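You operate a simulated robot arm through the tools that you are given. There is no shell and no other tool.

You run a simulated robot arm. Do the job below in one go: nothing can be reset, and whatever is moved stays where it is left.

TASK
Change over to the empty seat: fit the strainer that the mesh card names, then clear the clogged one out.
Fine: latch it and open its valve before you shut the clogged one's; that goes in the short black tray.

It is judged by the outcome, as a careful person would: the job done as asked, and still so three seconds after it is handed in. It fails if anything else is knocked over, pushed out of place, dropped, spilled or broken.

THE ROBOT
A 7-joint arm with a two-finger parallel gripper, fixed in place. Base frame: the origin is at the foot of the arm, x ahead of it, y to its left, z up. Units: m, degrees, N and s.
Its first joint turns from -166.0 to 166.0 degrees. Payload 3.43 kg.
The tool frame sits at the grasp point between the pads (the TCP): z along the fingers, y along the line on which they close. The tips reach 0.03 m beyond it. The gripper opens to 0.094 m. The fingers are 0.028 m wide and 0.01 m thick; the gripper's body (0.05 by 0.096 m) begins 0.055 m behind the TCP.
Orientation is that of the tool frame in the base frame, as a unit quaternion [x, y, z, w]. With the fingers straight down and closing along the base's y, the tool's x points along the base's -x, its y along +y and its z along -z.

THE INTERFACE
- The arm moves only by the tool send_rows. Its argument "deltas" is a list of rows, each an object of numbers (a shift or turn left out is 0, a gripper value left out holds the last): "dx", "dy", "dz": the shift along the tool's x, y, z in m; "rx", "ry", "rz": the turn, a rotation vector about the tool's x, y, z in degrees; "grip": the gripper command, from -1 (shut) to 1 (fully open), values between in proportion. In form: [{"dx": .., "dy": .., "dz": .., "rx": .., "ry": .., "rz": .., "grip": ..}, ...]. A call has 1 to 20 rows; each row shifts and turns the commanded pose from where the row before left it, along the tool's axes as they then stand. Each row takes 0.2 s and may step no farther than 0.05 m and 8.6 degrees from the row before; otherwise, or with a gripper value out of range, the whole call is refused. A pose out of reach is approached as far as the arm can. The call stops where the force on the tool passes 90 N (or 10 N more than at its start, if that is more) or the arm is blocked; 0.2 s more then pass. The fingers move at their own pace (about 0.045 m/s each) and stop on an object; they squeeze with about 25 N. The grip force told is the motor's: it shows also when the fingers shut on nothing. Time passes only in rows, and 0.2 s behind the last, so rows that do not move let the fingers close. It gives the time, the measured TCP pose, the force on the tool (base axes), the opening and the grip force at its end, in the units of the frame above (readings bear some noise), with the torque about the TCP (base axes, N m) and any sound that the robot's microphone picked up.
- Cameras (640 x 400 px; columns grow to the right, rows downward): "scene" is fixed at [0.0507, 0.6504, 1.5015]; the picture's right is [-0.57, -0.82, 0.00], its down [-0.62, 0.43, -0.66] and it looks along [0.54, -0.37, -0.75] (base axes); focal length 321 px, centre (320, 200). "wrist" rides on the gripper at [0.076, 0.014, -0.102] in the tool frame; the picture's right is [-0.18, 0.98, 0.00], its down [-0.75, -0.14, -0.64] and it looks along [-0.63, -0.12, 0.77] (tool axes); focal length 243 px, centre (320, 200). There is no depth. A picture from a camera that has moved, and an enlarged one, comes with that camera's place and axes in the base frame and with its lens.
- grab_frame(camera): a new picture of that camera. It takes no simulated time.
- enlarge(camera, box): a new picture of the part [left, top, right, bottom] of that camera's present view, enlarged. It takes no simulated time.
- sign_off(): hands the job in; it is judged then, once.

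Nothing tells you positions but the pictures and the camera data. Unless the task says otherwise, let go and move clear before handing in.

The tools are called as a command line: name --argument value ..., lists and objects as JSON in quotes. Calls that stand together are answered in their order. send_rows: Moves the arm, as the interface text tells. Its arguments: {"type":"object","properties":{"deltas":{"type":"array"}},"required":["deltas"]} The other tools are called the same way: grab_frame (camera) takes a picture; enlarge (camera, box) takes an enlarged picture of a part of a camera's view; sign_off () hands the job in.

At the start:

```text
time_s: 0.0
tcp_pos: [0.2039, 0.4616, 1.2874]
tool_rot: [0.001, 1.0, 0.0, 0.0]
contact_force: [0.2, 0.2, 0.4]
torque: [0.01, -0.02, -0.02]
finger_gap: 0.0938
gripper_force: 0.1
```

scene: 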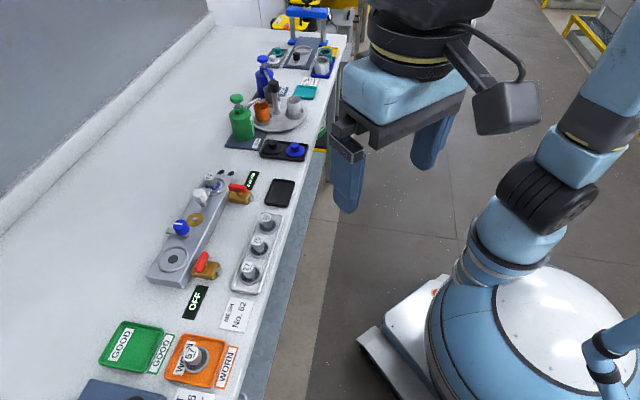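
wrist: 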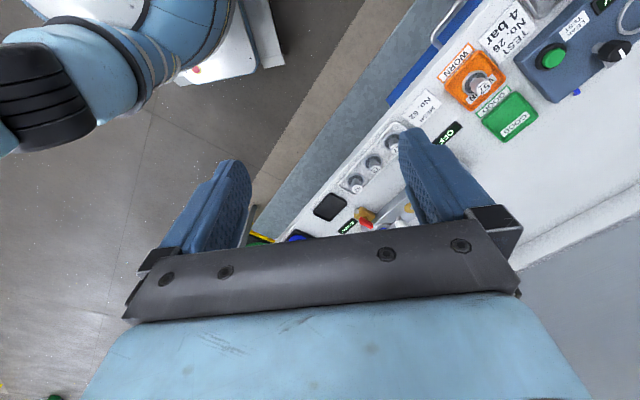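

I see a bench with a strainer manifold (one occupied seat, one empty), a rack of three strainers, a mesh card and several trays. I'll enlarge the views before moving anything.

enlarge --camera "scene" --box '[140, 160, 300, 260]'

enlarge --camera "scene" --box '[140, 220, 300, 320]'

enlarge --camera "scene" --box '[80, 300, 260, 400]'

enlarge --camera "scene" --box '[200, 0, 360, 160]'

enlarge --camera "wrist" --box '[300, 0, 640, 240]'

```text
4.00 times, centred on (220, 210) of scene
camera zoom: at [0.0507, 0.6504, 1.5015], right [-0.57, -0.82, 0.0], down [-0.62, 0.43, -0.66], along [0.54, -0.37, -0.75], focal length 1286 px, centre (720, 160)
```

zoom: 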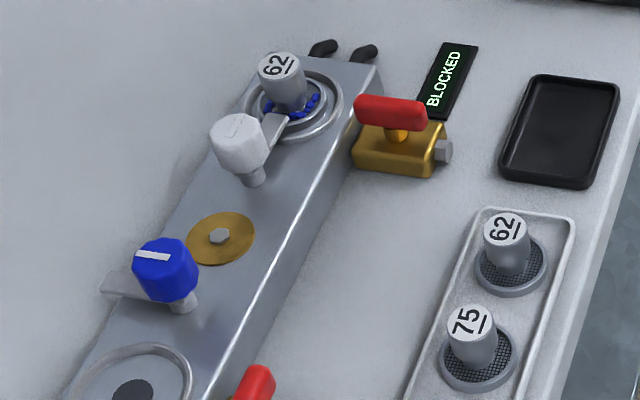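

```text
4.00 times, centred on (220, 270) of scene
camera zoom: at [0.0507, 0.6504, 1.5015], right [-0.57, -0.82, 0.0], down [-0.62, 0.43, -0.66], along [0.54, -0.37, -0.75], focal length 1286 px, centre (720, -80)
```

zoom: 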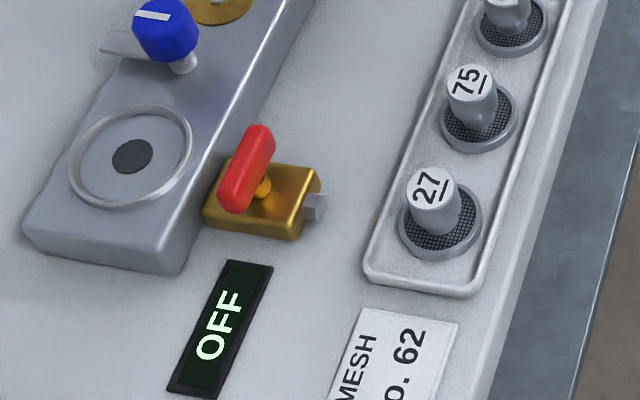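

```text
3.56 times, centred on (170, 350) of scene
camera zoom: at [0.0507, 0.6504, 1.5015], right [-0.57, -0.82, 0.0], down [-0.62, 0.43, -0.66], along [0.54, -0.37, -0.75], focal length 1143 px, centre (853, -333)
```

zoom: 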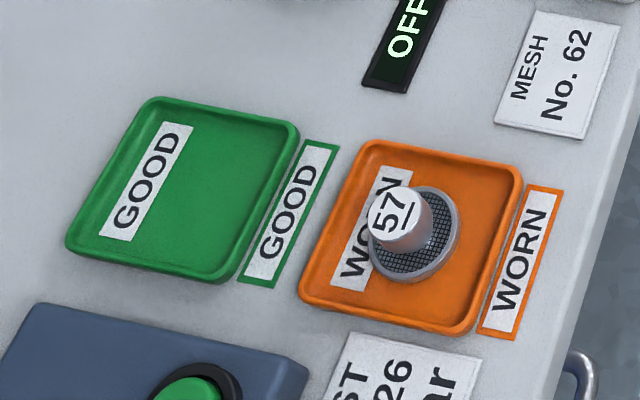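

```text
2.50 times, centred on (280, 80) of scene
camera zoom: at [0.0507, 0.6504, 1.5015], right [-0.57, -0.82, 0.0], down [-0.62, 0.43, -0.66], along [0.54, -0.37, -0.75], focal length 804 px, centre (420, 500)
```

zoom: 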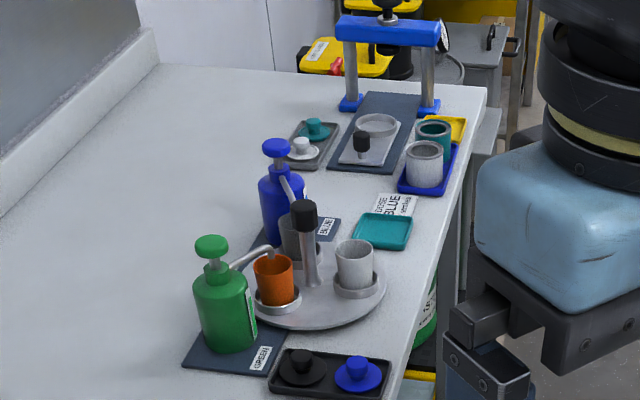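

```text
1.67 times, centred on (470, 120) of wrist
camera zoom: at [0.1288, 0.4764, 1.3893], right [0.18, 0.98, 0.0], down [0.75, -0.14, 0.64], along [0.63, -0.12, -0.77], focal length 404 px, centre (70, 333)
```

zoom: 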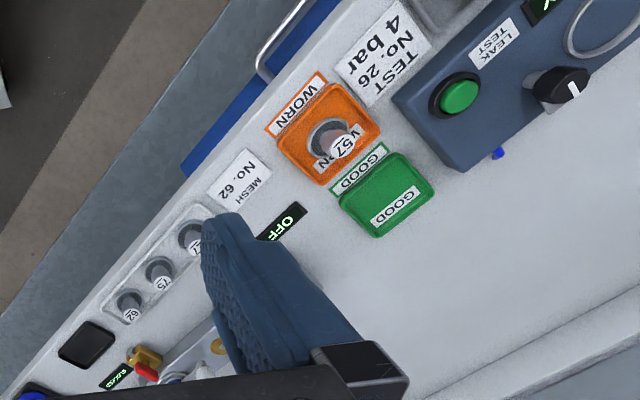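

The mesh card reads No. 62, and the 62 sits at the far end of the three-strainer rack, at roughly (0.50, 0.50). The empty seat is near (0.51, 0.71), and the clogged 62 is near (0.66, 0.56). I'll raise the wrist over the manifold for a closer look.

send_rows --deltas '[{"dx": -0.0345, "dy": 0.0123, "dz": 0.0109}, {"dx": -0.0345, "dy": 0.0123, "dz": 0.0109}, {"dx": -0.0345, "dy": 0.0123, "dz": 0.0109}, {"dx": -0.0345, "dy": 0.0123, "dz": 0.0109}, {"dx": -0.0345, "dy": 0.0123, "dz": 0.0109}, {"dx": -0.0345, "dy": 0.0123, "dz": 0.0109}, {"dx": -0.0345, "dy": 0.0123, "dz": 0.0109}, {"dx": -0.0345, "dy": 0.0123, "dz": 0.0109}, {"rz": -7.5}, {"rz": -7.5}, {"rz": -7.5}, {"rz": -7.5}, {"rz": -7.5}, {"rz": -7.5}]'

grab_frame --camera "wrist"

grab_frame --camera "scene"

```text
time_s: 3.0
tcp_pos: [0.4811, 0.5601, 1.1998]
tool_rot: [-0.383, 0.924, 0.0, 0.0]
contact_force: [-0.2, 0.5, -0.4]
torque: [-0.01, 0.01, -0.04]
finger_gap: 0.0941
gripper_force: 0.0
```

```text
taken
camera wrist: at [0.4176, 0.5168, 1.3025], right [-0.57, 0.82, 0.0], down [0.63, 0.43, 0.64], along [0.53, 0.36, -0.77], focal length 243 px, centre (320, 200)
```

wrist: 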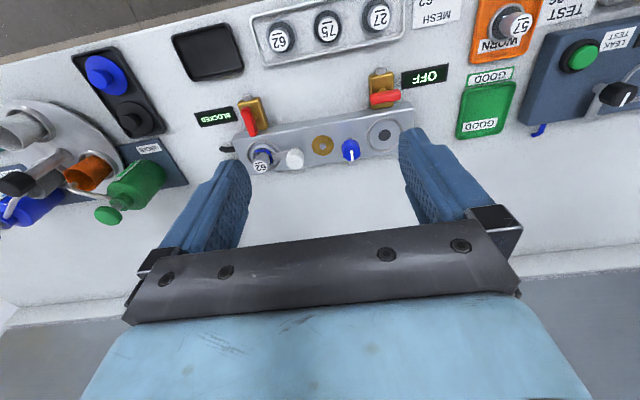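

```text
taken
```

scene: 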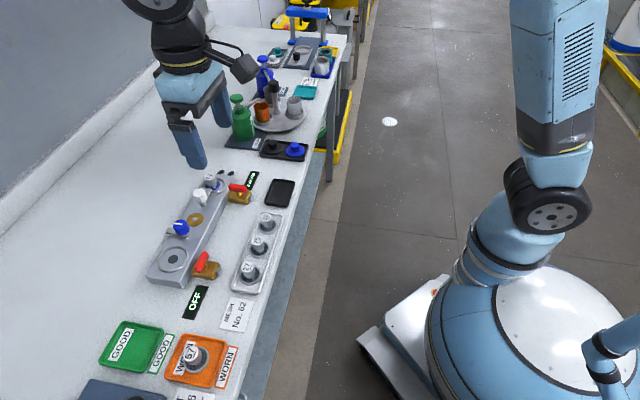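

enlarge --camera "wrist" --box '[220, 0, 440, 180]'

enlarge --camera "wrist" --box '[180, 80, 320, 180]'

enlarge --camera "wrist" --box '[310, 80, 450, 180]'

enlarge --camera "wrist" --box '[240, 0, 420, 80]'

enlarge --camera "scene" --box '[140, 160, 240, 220]'

enlarge --camera "scene" --box '[140, 210, 240, 290]'

```text
2.22 times, centred on (330, 90) of wrist
camera zoom: at [0.4176, 0.5168, 1.3025], right [-0.57, 0.82, 0.0], down [0.63, 0.43, 0.64], along [0.53, 0.36, -0.77], focal length 539 px, centre (298, 444)
```

zoom: 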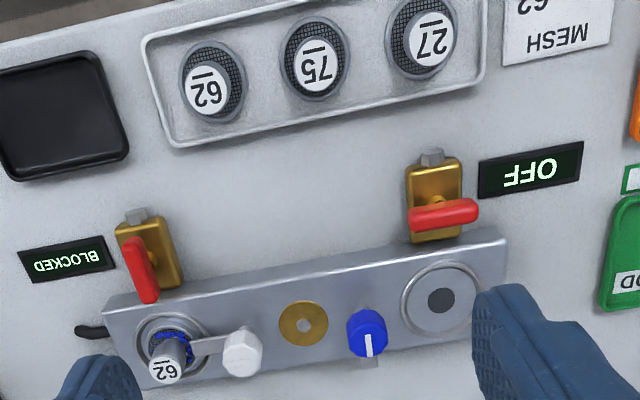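

```text
4.00 times, centred on (250, 130) of wrist
camera zoom: at [0.4176, 0.5168, 1.3025], right [-0.57, 0.82, 0.0], down [0.63, 0.43, 0.64], along [0.53, 0.36, -0.77], focal length 970 px, centre (600, 480)
```

zoom: 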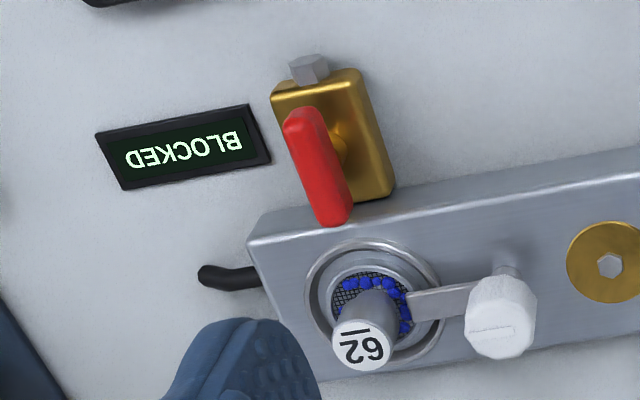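

```text
4.00 times, centred on (380, 130) of wrist
camera zoom: at [0.4176, 0.5168, 1.3025], right [-0.57, 0.82, 0.0], down [0.63, 0.43, 0.64], along [0.53, 0.36, -0.77], focal length 970 px, centre (80, 480)
```

zoom: 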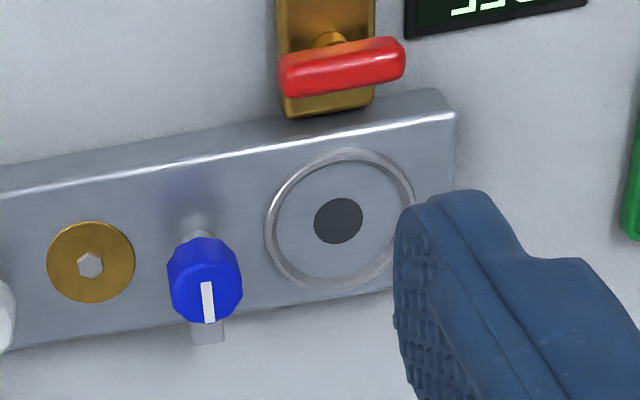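

```text
3.56 times, centred on (330, 40) of wrist
camera zoom: at [0.4176, 0.5168, 1.3025], right [-0.57, 0.82, 0.0], down [0.63, 0.43, 0.64], along [0.53, 0.36, -0.77], focal length 863 px, centre (284, 769)
```

zoom: 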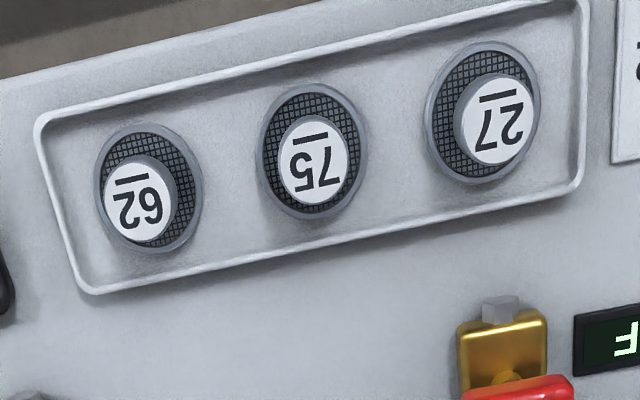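

```text
6.40 times, centred on (190, 190) of scene
camera zoom: at [0.0507, 0.6504, 1.5015], right [-0.57, -0.82, 0.0], down [-0.62, 0.43, -0.66], along [0.54, -0.37, -0.75], focal length 2057 px, centre (1152, 264)
```

zoom: 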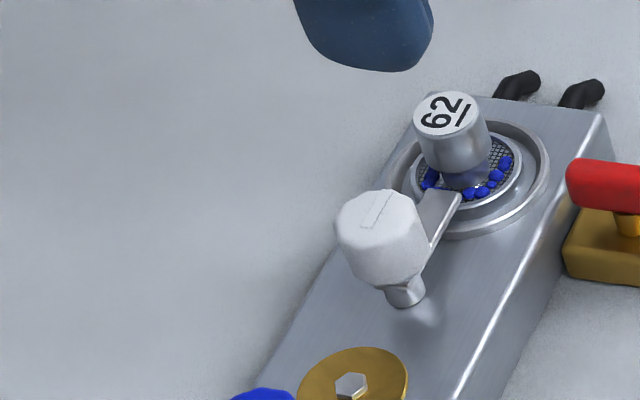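

```text
5.00 times, centred on (190, 250) of scene
camera zoom: at [0.0507, 0.6504, 1.5015], right [-0.57, -0.82, 0.0], down [-0.62, 0.43, -0.66], along [0.54, -0.37, -0.75], focal length 1607 px, centre (970, -50)
```

zoom: 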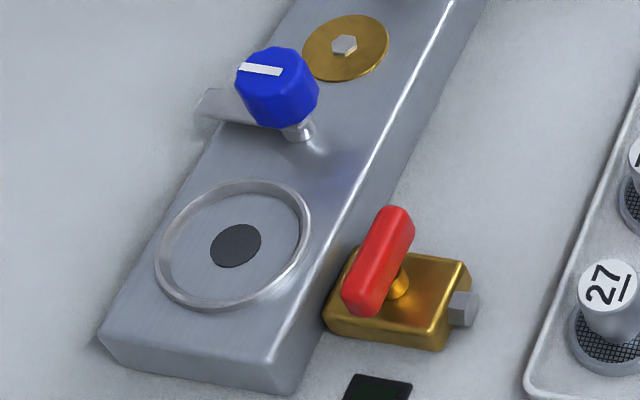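

The geometry is clearer now. The strainer 62 in the rack stands at about (0.483, 0.497) with its knob top at z≈0.933, and the seat centre is at about (0.502, 0.704, 0.926). I'll move over the rack and turn the tool so the fingers close across the bench axis.

send_rows --deltas '[{"dx": 0.0144, "dy": -0.0153, "dz": 0.033, "grip": 0.28}, {"dx": 0.0144, "dy": -0.0153, "dz": 0.033}, {"dx": 0.0144, "dy": -0.0154, "dz": 0.034}, {"rz": 8.09}, {"rz": 8.09}, {"rz": 8.09}, {"rz": 8.09}, {"rz": 8.09}, {"rz": 8.09}, {"rz": 8.09}, {"rz": 8.09}, {"rz": 8.09}, {"rz": 8.09}, {"rz": 8.09}]'

grab_frame --camera "wrist"

grab_frame --camera "scene"

```text
time_s: 6.0
tcp_pos: [0.4832, 0.4988, 1.0991]
tool_rot: [0.376, 0.927, 0.0, -0.001]
contact_force: [0.3, -0.1, -0.1]
torque: [0.0, 0.01, 0.0]
finger_gap: 0.06
gripper_force: 0.1
```

```text
taken
camera wrist: at [0.4386, 0.5609, 1.2024], right [0.82, 0.58, 0.0], down [0.44, -0.63, 0.64], along [0.37, -0.52, -0.77], focal length 243 px, centre (320, 200)
```

wrist: 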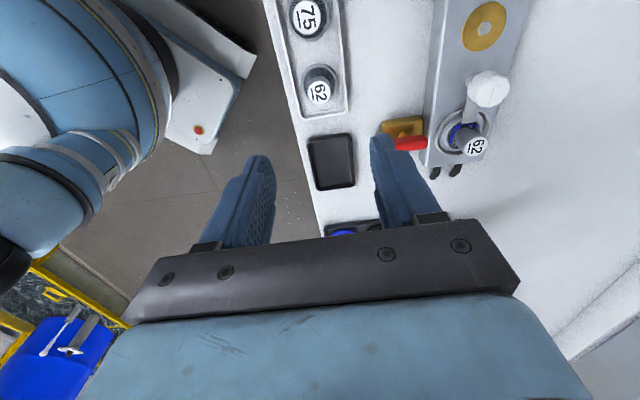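

```text
taken
```

scene: 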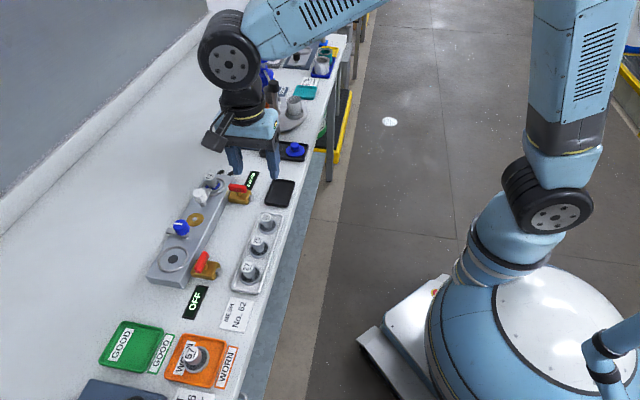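

The −44° yaw is reachable. Next I'll refine the positions of the strainer and the far-side parts from this viewpoint.

enlarge --camera "wrist" --box '[270, 50, 370, 120]'

enlarge --camera "wrist" --box '[370, 50, 530, 190]'

enlarge --camera "wrist" --box '[290, 120, 390, 200]'

```text
5.71 times, centred on (320, 85) of wrist
camera zoom: at [0.4386, 0.5609, 1.2024], right [0.82, 0.58, 0.0], down [0.44, -0.63, 0.64], along [0.37, -0.52, -0.77], focal length 1386 px, centre (320, 857)
```

zoom: 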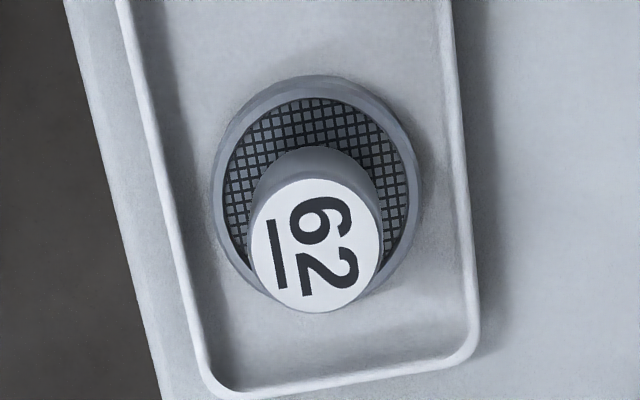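

```text
2.86 times, centred on (450, 120) of wrist
camera zoom: at [0.4386, 0.5609, 1.2024], right [0.82, 0.58, 0.0], down [0.44, -0.63, 0.64], along [0.37, -0.52, -0.77], focal length 693 px, centre (-51, 429)
```

zoom: 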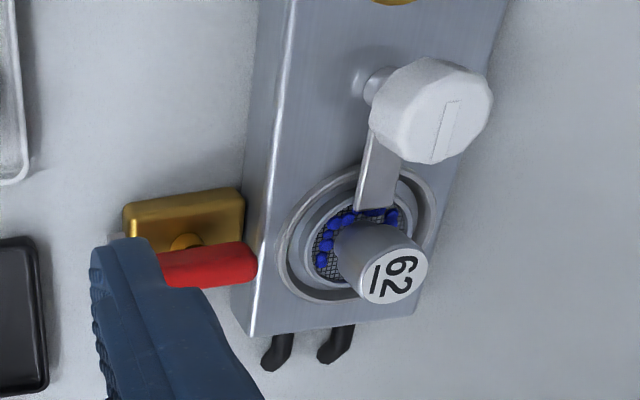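

```text
5.00 times, centred on (340, 160) of wrist
camera zoom: at [0.4386, 0.5609, 1.2024], right [0.82, 0.58, 0.0], down [0.44, -0.63, 0.64], along [0.37, -0.52, -0.77], focal length 1213 px, centre (220, 400)
```

zoom: 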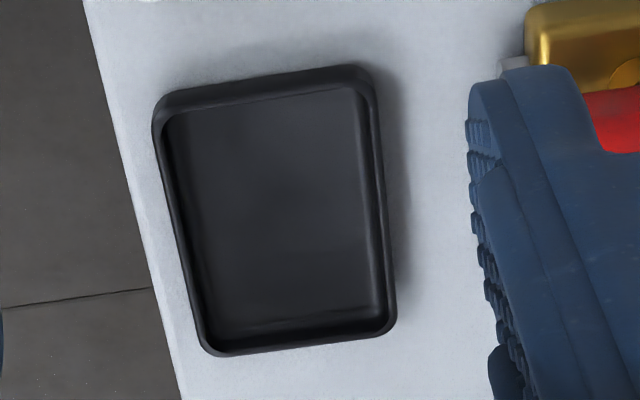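

The rack 62 axis is confirmed at (0.483, 0.497). I'll lower over its knob with the gripper part open.

send_rows --deltas '[{"dx": -0.001, "dy": -0.0011, "dz": 0.04}, {"dz": 0.04}, {"dz": 0.04}]'

grab_frame --camera "wrist"

enlarge --camera "scene" --box '[200, 140, 320, 260]'

```text
time_s: 6.8
tcp_pos: [0.4824, 0.4949, 0.9807]
tool_rot: [0.374, 0.927, 0.0, 0.0]
contact_force: [0.1, -1.1, 1.2]
torque: [-0.02, -0.02, -0.02]
finger_gap: 0.0601
gripper_force: 0.1
```

```text
taken
camera wrist: at [0.438, 0.5588, 1.0822], right [0.82, 0.58, 0.0], down [0.44, -0.63, 0.64], along [0.37, -0.52, -0.77], focal length 243 px, centre (320, 200)
```

wrist: 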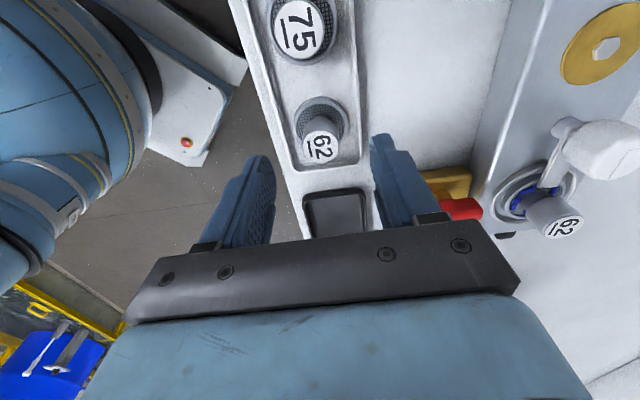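

```text
3.33 times, centred on (260, 200) of scene
camera zoom: at [0.0507, 0.6504, 1.5015], right [-0.57, -0.82, 0.0], down [-0.62, 0.43, -0.66], along [0.54, -0.37, -0.75], focal length 1071 px, centre (520, 200)
```

zoom: 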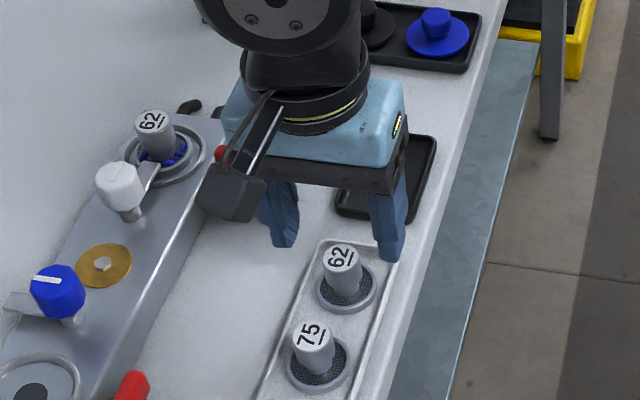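

The TCP projects right onto the 62 label, so I'll lower to the grasp height and close.

send_rows --deltas '[{"dy": 0.0018, "dz": 0.021}, {"dz": 0.021}, {}, {"grip": -1}, {"grip": -1}, {"grip": -1}, {"grip": -1}, {"grip": -1}]'

grab_frame --camera "wrist"

enlarge --camera "scene" --box '[200, 140, 320, 260]'

```text
time_s: 8.1
tcp_pos: [0.4832, 0.4961, 0.9403]
tool_rot: [0.374, 0.927, -0.002, 0.001]
contact_force: [0.2, -1.6, 12.0]
torque: [-0.08, 0.06, 0.02]
finger_gap: 0.0244
gripper_force: 21.4
stopped in row 6: the force on the tool passed its limit at 120 N (the readings are from after the stop); the commanded pose is now the measured one
```

```text
taken
camera wrist: at [0.4389, 0.5602, 1.043], right [0.81, 0.58, 0.0], down [0.45, -0.62, 0.64], along [0.37, -0.52, -0.77], focal length 243 px, centre (320, 200)
```

wrist: 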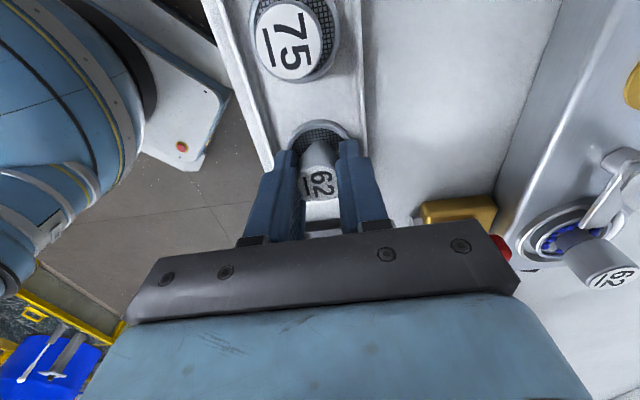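

```text
3.33 times, centred on (260, 200) of scene
camera zoom: at [0.0507, 0.6504, 1.5015], right [-0.57, -0.82, 0.0], down [-0.62, 0.43, -0.66], along [0.54, -0.37, -0.75], focal length 1071 px, centre (520, 200)
```

zoom: 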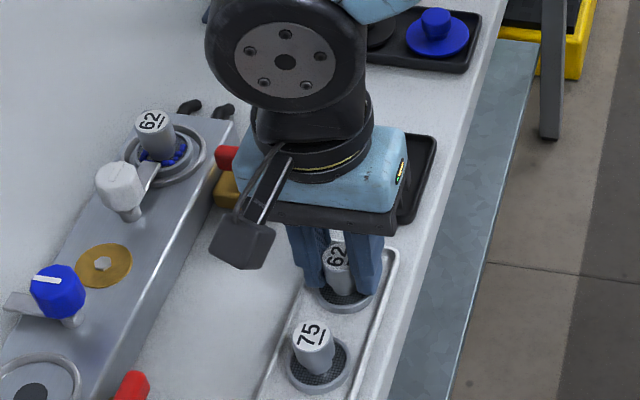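

The knob is gripped at a 24 mm gap, with a brief contact as it closed. I'll lift slowly and check the hold.

send_rows --deltas '[{"dz": -0.005}, {"dz": -0.01}, {"dz": -0.02}, {"dz": -0.03}, {"dz": -0.03}, {"dz": -0.02}]'

grab_frame --camera "wrist"

enlarge --camera "scene" --box '[200, 140, 320, 260]'

```text
time_s: 9.5
tcp_pos: [0.4829, 0.4961, 1.0551]
tool_rot: [0.374, 0.927, -0.001, -0.001]
contact_force: [0.9, -0.7, -0.2]
torque: [0.04, 0.01, 0.0]
finger_gap: 0.0
gripper_force: 24.7
```

```text
taken
camera wrist: at [0.4391, 0.5599, 1.1571], right [0.81, 0.58, 0.0], down [0.45, -0.62, 0.64], along [0.37, -0.53, -0.77], focal length 243 px, centre (320, 200)
```

wrist: 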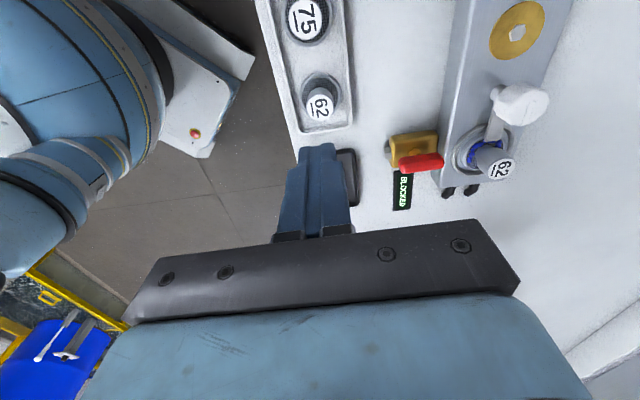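

```text
3.33 times, centred on (260, 200) of scene
camera zoom: at [0.0507, 0.6504, 1.5015], right [-0.57, -0.82, 0.0], down [-0.62, 0.43, -0.66], along [0.54, -0.37, -0.75], focal length 1071 px, centre (520, 200)
```

zoom: 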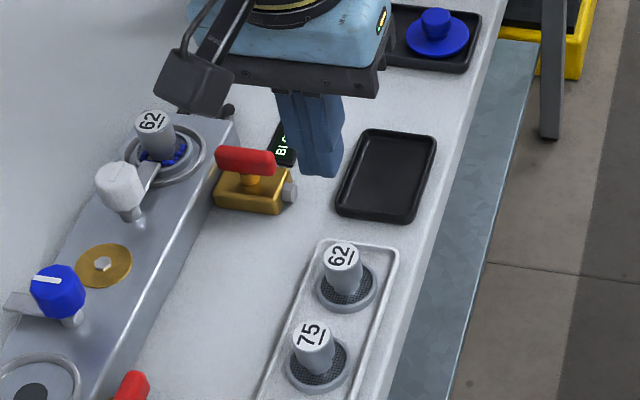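

The strainer slipped out of the grip and is still standing in the rack, undisturbed. I'll study the knob shape before trying again.

enlarge --camera "scene" --box '[245, 205, 293, 240]'

enlarge --camera "wrist" --box '[290, 60, 350, 130]'

enlarge --camera "wrist" --box '[420, 70, 560, 210]'

enlarge --camera "scene" --box '[195, 165, 235, 205]'

```text
11.43 times, centred on (269, 222) of scene
camera zoom: at [0.0507, 0.6504, 1.5015], right [-0.57, -0.82, 0.0], down [-0.62, 0.43, -0.66], along [0.54, -0.37, -0.75], focal length 3673 px, centre (903, -57)
```

zoom: 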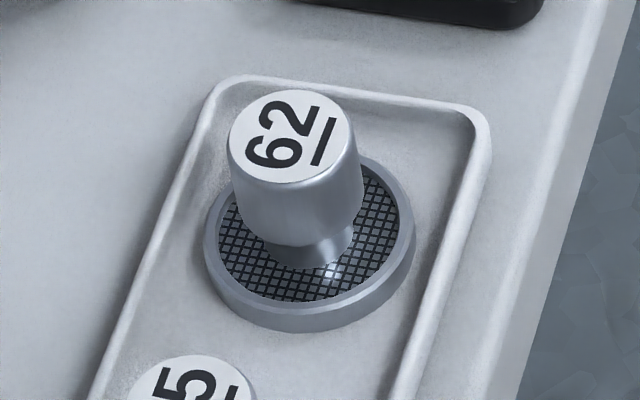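

```text
5.71 times, centred on (320, 95) of wrist
camera zoom: at [0.4391, 0.5599, 1.1571], right [0.81, 0.58, 0.0], down [0.45, -0.62, 0.64], along [0.37, -0.53, -0.77], focal length 1386 px, centre (320, 800)
```

zoom: 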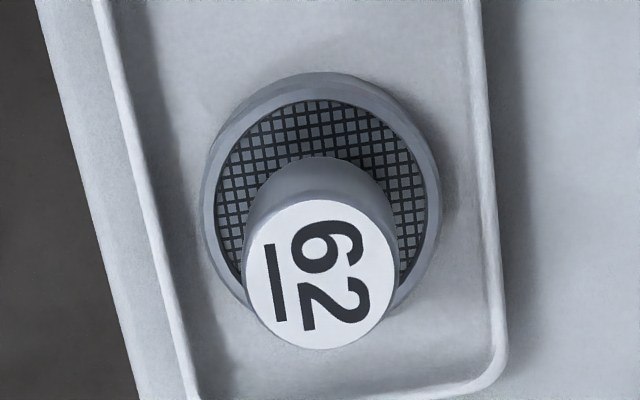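

```text
2.86 times, centred on (490, 140) of wrist
camera zoom: at [0.4391, 0.5599, 1.1571], right [0.81, 0.58, 0.0], down [0.45, -0.62, 0.64], along [0.37, -0.53, -0.77], focal length 693 px, centre (-166, 371)
```

zoom: 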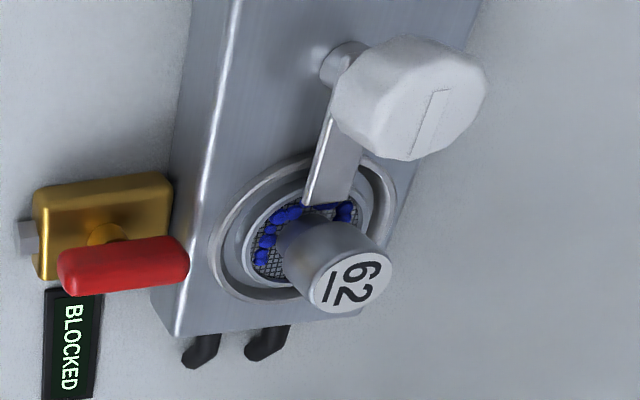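

```text
10.00 times, centred on (215, 185) of scene
camera zoom: at [0.0507, 0.6504, 1.5015], right [-0.57, -0.82, 0.0], down [-0.62, 0.43, -0.66], along [0.54, -0.37, -0.75], focal length 3214 px, centre (1370, 350)
```

zoom: 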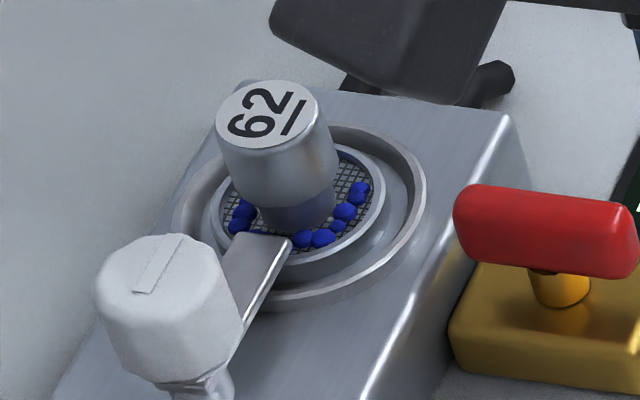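

The knob is a slightly tapered cylinder on a thin neck. Comparing the pictures, the grip was about 3 mm off-centre across the fingers, so I'll re-centre with the tips just above the knob.

send_rows --deltas '[{"dy": -0.003, "grip": 0.28}, {"dz": 0.03}, {"dz": 0.03}, {"dz": 0.028}]'

enlarge --camera "wrist" --box '[220, 80, 420, 220]'

enlarge --camera "scene" --box '[235, 195, 303, 245]'

```text
time_s: 10.5
tcp_pos: [0.4818, 0.4935, 0.9679]
tool_rot: [0.375, 0.927, -0.002, -0.001]
contact_force: [-0.7, -0.4, 0.5]
torque: [0.0, -0.02, -0.01]
finger_gap: 0.0602
gripper_force: 0.1
```

```text
2.86 times, centred on (320, 150) of wrist
camera zoom: at [0.437, 0.5575, 1.0686], right [0.81, 0.58, 0.0], down [0.45, -0.62, 0.64], along [0.37, -0.52, -0.77], focal length 693 px, centre (320, 343)
```

zoom: 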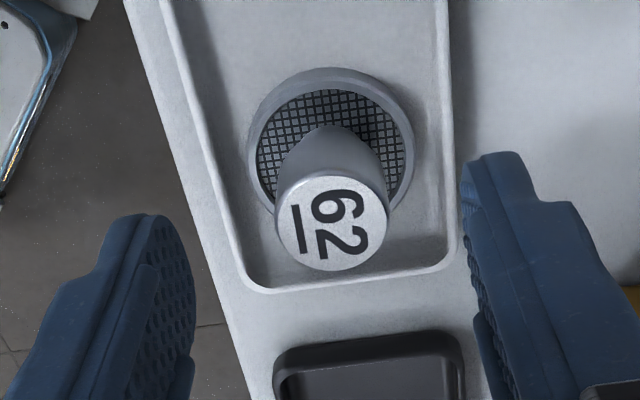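

```text
8.00 times, centred on (269, 220) of scene
camera zoom: at [0.0507, 0.6504, 1.5015], right [-0.57, -0.82, 0.0], down [-0.62, 0.43, -0.66], along [0.54, -0.37, -0.75], focal length 2571 px, centre (728, 40)
```

zoom: 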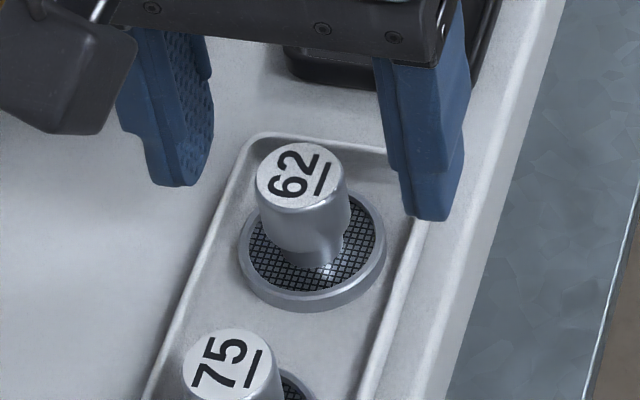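

The image offsets show the knob is about 2.5 mm off the grasp axis. I'll correct that, lower a little less than before, close, and lift in small steps.

send_rows --deltas '[{"dy": 0.0027, "dx": -0.0016}, {"dz": 0.012}, {"dz": 0.012}, {}, {"grip": -0.3}, {"grip": -0.3}]'

enlarge --camera "wrist" --box '[220, 80, 420, 220]'

enlarge --camera "scene" --box '[235, 195, 303, 245]'

```text
time_s: 11.9
tcp_pos: [0.4835, 0.495, 0.9422]
tool_rot: [0.375, 0.927, -0.001, 0.0]
contact_force: [0.7, 0.7, -0.3]
torque: [-0.02, 0.0, 0.0]
finger_gap: 0.0329
gripper_force: 0.1
```

```text
2.86 times, centred on (320, 150) of wrist
camera zoom: at [0.44, 0.5588, 1.0449], right [0.81, 0.58, 0.0], down [0.45, -0.62, 0.64], along [0.37, -0.52, -0.77], focal length 693 px, centre (320, 343)
```

zoom: 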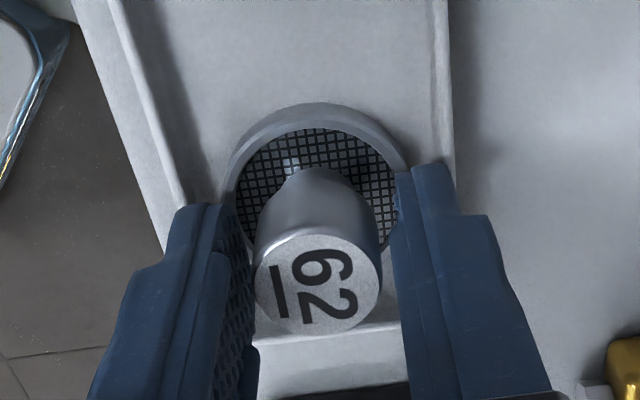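

```text
8.00 times, centred on (269, 220) of scene
camera zoom: at [0.0507, 0.6504, 1.5015], right [-0.57, -0.82, 0.0], down [-0.62, 0.43, -0.66], along [0.54, -0.37, -0.75], focal length 2571 px, centre (728, 40)
```

zoom: 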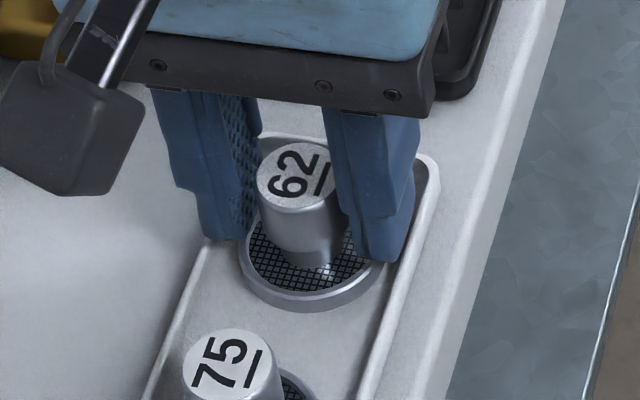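

Now it is centred with about 4 mm clearance on each side, so I'll close.

send_rows --deltas '[{"grip": -1}, {}, {}, {}]'

enlarge --camera "wrist" --box '[220, 80, 420, 220]'

enlarge --camera "scene" --box '[235, 195, 303, 245]'

```text
time_s: 12.9
tcp_pos: [0.4832, 0.4962, 0.9432]
tool_rot: [0.375, 0.927, -0.002, -0.001]
contact_force: [0.6, 0.6, 1.0]
torque: [0.01, -0.04, 0.03]
finger_gap: 0.024
gripper_force: 24.7
```

```text
2.86 times, centred on (320, 150) of wrist
camera zoom: at [0.44, 0.5588, 1.045], right [0.81, 0.58, 0.0], down [0.45, -0.62, 0.64], along [0.37, -0.52, -0.77], focal length 693 px, centre (320, 343)
```

zoom: 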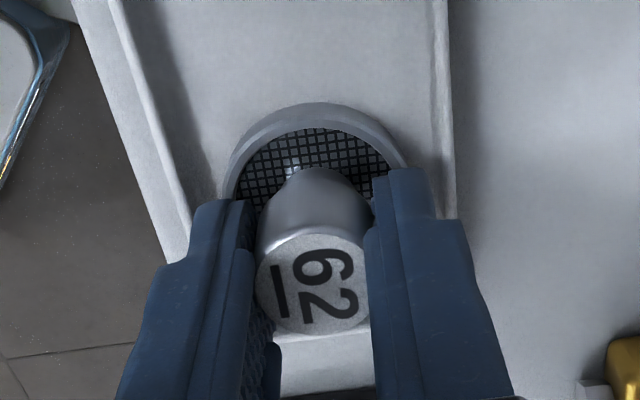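

```text
8.00 times, centred on (269, 220) of scene
camera zoom: at [0.0507, 0.6504, 1.5015], right [-0.57, -0.82, 0.0], down [-0.62, 0.43, -0.66], along [0.54, -0.37, -0.75], focal length 2571 px, centre (728, 40)
```

zoom: 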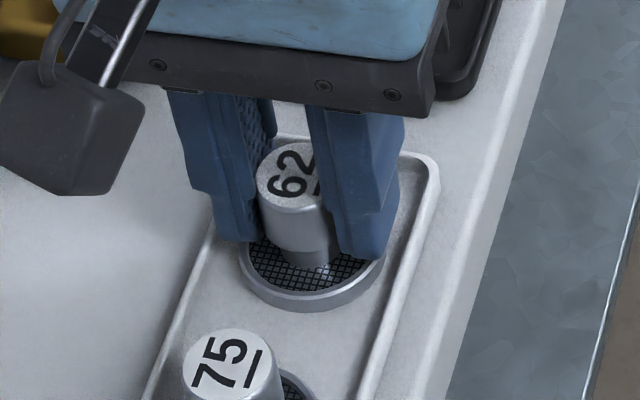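

The grip is clean now: 24 mm gap, full squeeze and almost no net force. I'll lift gently.

send_rows --deltas '[{"dz": -0.003}, {"dz": -0.005}, {"dz": -0.007}, {"dz": -0.01}]'

enlarge --camera "wrist" --box '[220, 80, 420, 220]'

enlarge --camera "scene" --box '[235, 195, 303, 245]'

```text
time_s: 13.9
tcp_pos: [0.484, 0.4957, 0.9666]
tool_rot: [0.375, 0.927, -0.002, -0.001]
contact_force: [0.6, 0.0, -0.2]
torque: [0.0, -0.02, 0.02]
finger_gap: 0.0237
gripper_force: 24.8
```

```text
2.86 times, centred on (320, 150) of wrist
camera zoom: at [0.4401, 0.5591, 1.0701], right [0.81, 0.58, 0.0], down [0.45, -0.62, 0.64], along [0.37, -0.53, -0.77], focal length 693 px, centre (320, 343)
```

zoom: 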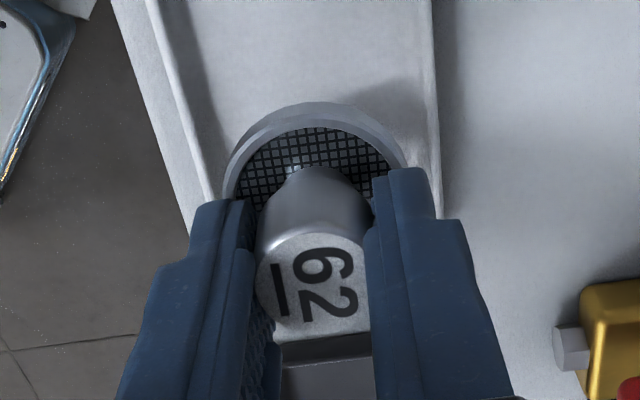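

```text
8.00 times, centred on (269, 220) of scene
camera zoom: at [0.0507, 0.6504, 1.5015], right [-0.57, -0.82, 0.0], down [-0.62, 0.43, -0.66], along [0.54, -0.37, -0.75], focal length 2571 px, centre (728, 40)
```

zoom: 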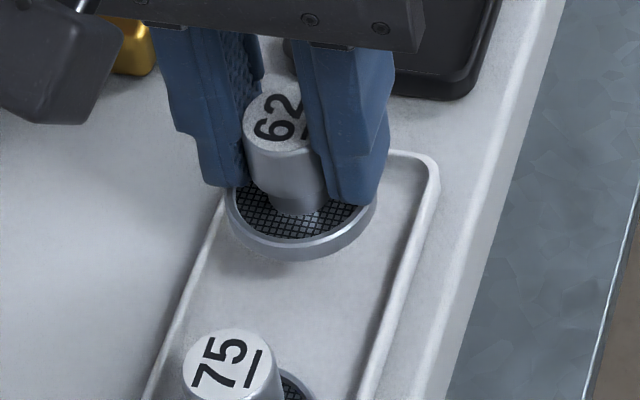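

The strainer is lifted out cleanly. Next I'll raise it and carry it across to the manifold, stopping where the wrist camera can see the empty seat unobstructed.

send_rows --deltas '[{"dz": -0.03}, {"dz": -0.03}, {"dz": -0.033}, {"dx": 0.0087, "dy": 0.0269}, {"dx": 0.0087, "dy": 0.0269}, {"dx": 0.0087, "dy": 0.0269}, {"dx": 0.0087, "dy": 0.0269}, {"dx": 0.0087, "dy": 0.0269}, {"dx": 0.0087, "dy": 0.0269}, {}]'

grab_frame --camera "wrist"

grab_frame --camera "scene"

```text
time_s: 16.1
tcp_pos: [0.5586, 0.647, 1.0601]
tool_rot: [0.374, 0.927, -0.002, -0.001]
contact_force: [0.7, -0.6, -1.1]
torque: [0.03, -0.04, -0.02]
finger_gap: 0.0236
gripper_force: 24.9
```

```text
taken
camera wrist: at [0.5149, 0.7112, 1.1625], right [0.81, 0.58, 0.0], down [0.45, -0.62, 0.64], along [0.37, -0.53, -0.77], focal length 243 px, centre (320, 200)
```

wrist: 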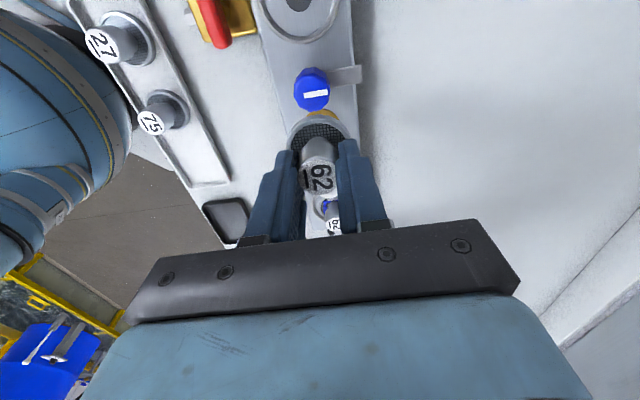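

```text
taken
```

scene: 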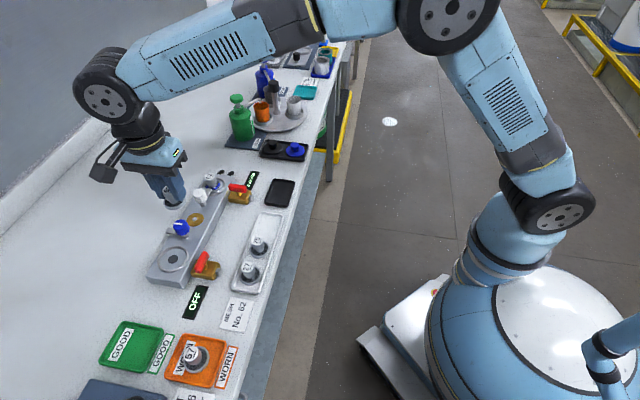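

The seat is just at the top edge of the view. I'll back up a little along the manifold to see it fully, staying above everything.

send_rows --deltas '[{"dx": -0.025}, {"dx": -0.025}, {}]'

enlarge --camera "wrist" --box '[240, 0, 380, 100]'

grab_frame --camera "wrist"

enlarge --camera "scene" --box '[140, 220, 220, 290]'

```text
time_s: 16.9
tcp_pos: [0.5946, 0.6136, 1.0603]
tool_rot: [0.374, 0.927, -0.002, 0.0]
contact_force: [0.0, -0.1, -1.3]
torque: [0.01, 0.0, -0.01]
finger_gap: 0.0235
gripper_force: 25.1
```

```text
4.00 times, centred on (310, 50) of wrist
camera zoom: at [0.5505, 0.677, 1.1627], right [0.81, 0.58, 0.0], down [0.45, -0.62, 0.64], along [0.37, -0.52, -0.77], focal length 970 px, centre (360, 800)
```

zoom: 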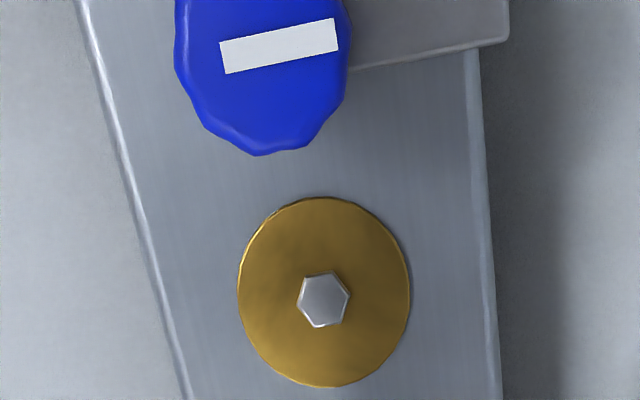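

```text
taken
camera wrist: at [0.5505, 0.677, 1.1627], right [0.81, 0.58, 0.0], down [0.45, -0.62, 0.64], along [0.37, -0.52, -0.77], focal length 243 px, centre (320, 200)
```

wrist: 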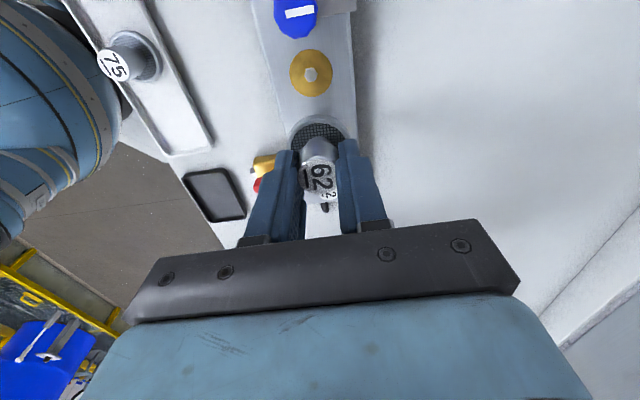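

```text
5.71 times, centred on (180, 255) of scene
camera zoom: at [0.0507, 0.6504, 1.5015], right [-0.57, -0.82, 0.0], down [-0.62, 0.43, -0.66], along [0.54, -0.37, -0.75], focal length 1836 px, centre (1120, -114)
```

zoom: 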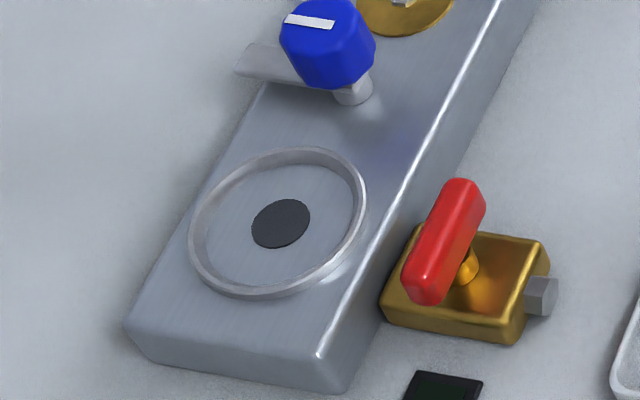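

I need to go the other way, toward the seat. I'll shift along the manifold so the seat comes into the clear upper part of the picture.

send_rows --deltas '[{"dx": 0.03}, {"dx": 0.03}, {"dx": 0.027}, {}]'

enlarge --camera "wrist" --box '[230, 0, 390, 120]'

enlarge --camera "scene" --box '[130, 190, 230, 290]'

```text
time_s: 17.9
tcp_pos: [0.5325, 0.6743, 1.06]
tool_rot: [0.375, 0.927, -0.001, -0.001]
contact_force: [-0.3, -0.5, 0.0]
torque: [-0.02, -0.02, 0.01]
finger_gap: 0.0236
gripper_force: 25.2
```

```text
3.33 times, centred on (310, 60) of wrist
camera zoom: at [0.4882, 0.7372, 1.1622], right [0.82, 0.58, 0.0], down [0.45, -0.62, 0.64], along [0.37, -0.53, -0.77], focal length 809 px, centre (353, 667)
```

zoom: 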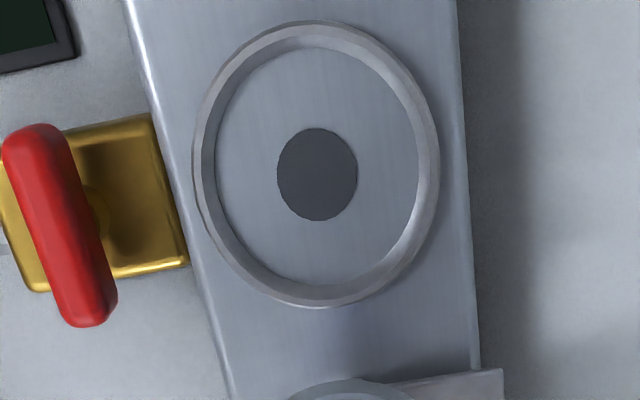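

```text
4.00 times, centred on (180, 240) of scene
camera zoom: at [0.0507, 0.6504, 1.5015], right [-0.57, -0.82, 0.0], down [-0.62, 0.43, -0.66], along [0.54, -0.37, -0.75], focal length 1286 px, centre (880, 40)
```

zoom: 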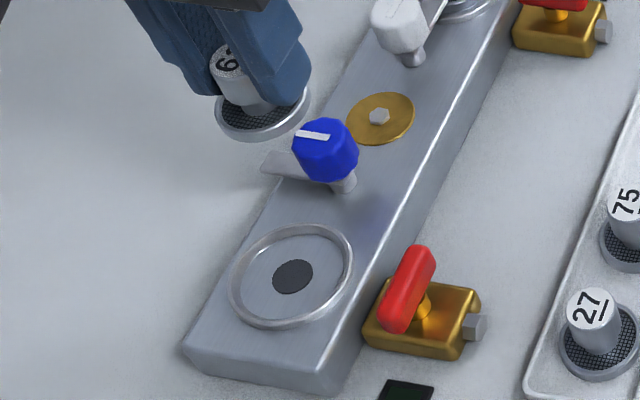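

The seat centre resolves to (0.502, 0.703), consistent with the earlier estimate. I'll move the strainer over it, lower partway, and check alignment.

send_rows --deltas '[{"dx": 0.021, "dy": -0.0002}, {"dx": 0.0208, "dy": -0.0002}, {}, {"dz": 0.03}, {"dz": 0.03}, {}]'

grab_frame --camera "wrist"

enlarge --camera "scene" --box '[130, 210, 230, 290]'

```text
time_s: 19.3
tcp_pos: [0.5023, 0.7019, 0.9994]
tool_rot: [0.374, 0.927, -0.001, -0.001]
contact_force: [-0.2, 0.3, -1.6]
torque: [0.02, 0.01, 0.0]
finger_gap: 0.0236
gripper_force: 24.8
```

```text
taken
camera wrist: at [0.458, 0.7659, 1.102], right [0.81, 0.58, 0.0], down [0.45, -0.62, 0.64], along [0.37, -0.52, -0.77], focal length 243 px, centre (320, 200)
```

wrist: 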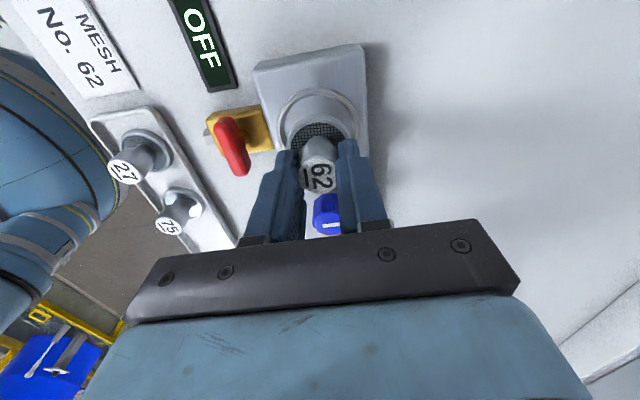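

```text
5.00 times, centred on (180, 250) of scene
camera zoom: at [0.0507, 0.6504, 1.5015], right [-0.57, -0.82, 0.0], down [-0.62, 0.43, -0.66], along [0.54, -0.37, -0.75], focal length 1607 px, centre (1020, -50)
```

zoom: 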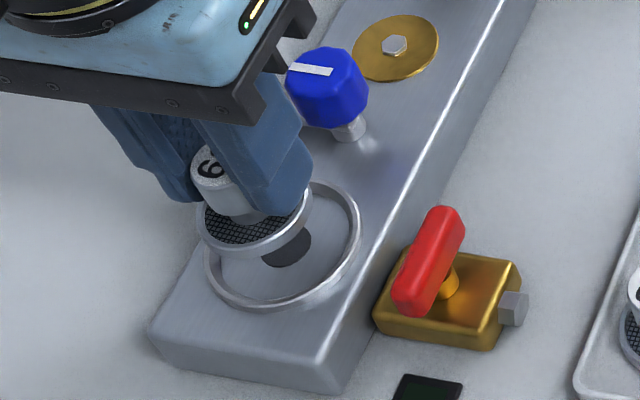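

In the scene view the flange looks a few millimetres outward of the expected column. I'll check both views more closely before lowering.

enlarge --camera "wrist" --box '[250, 70, 390, 210]'

enlarge --camera "scene" --box '[155, 225, 205, 275]'

```text
2.86 times, centred on (320, 140) of wrist
camera zoom: at [0.458, 0.7659, 1.102], right [0.81, 0.58, 0.0], down [0.45, -0.62, 0.64], along [0.37, -0.52, -0.77], focal length 693 px, centre (320, 371)
```

zoom: 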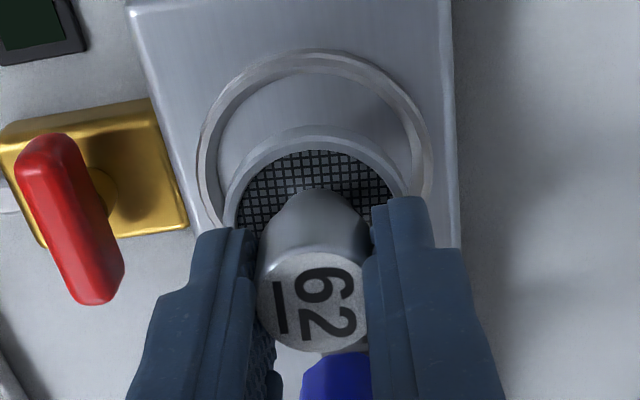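

```text
8.00 times, centred on (180, 250) of scene
camera zoom: at [0.0507, 0.6504, 1.5015], right [-0.57, -0.82, 0.0], down [-0.62, 0.43, -0.66], along [0.54, -0.37, -0.75], focal length 2571 px, centre (1440, -200)
```

zoom: 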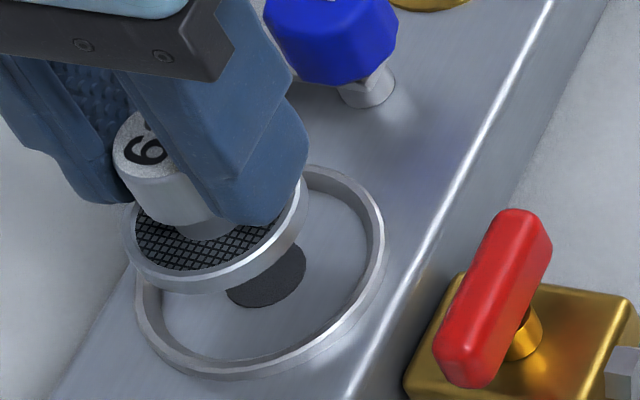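

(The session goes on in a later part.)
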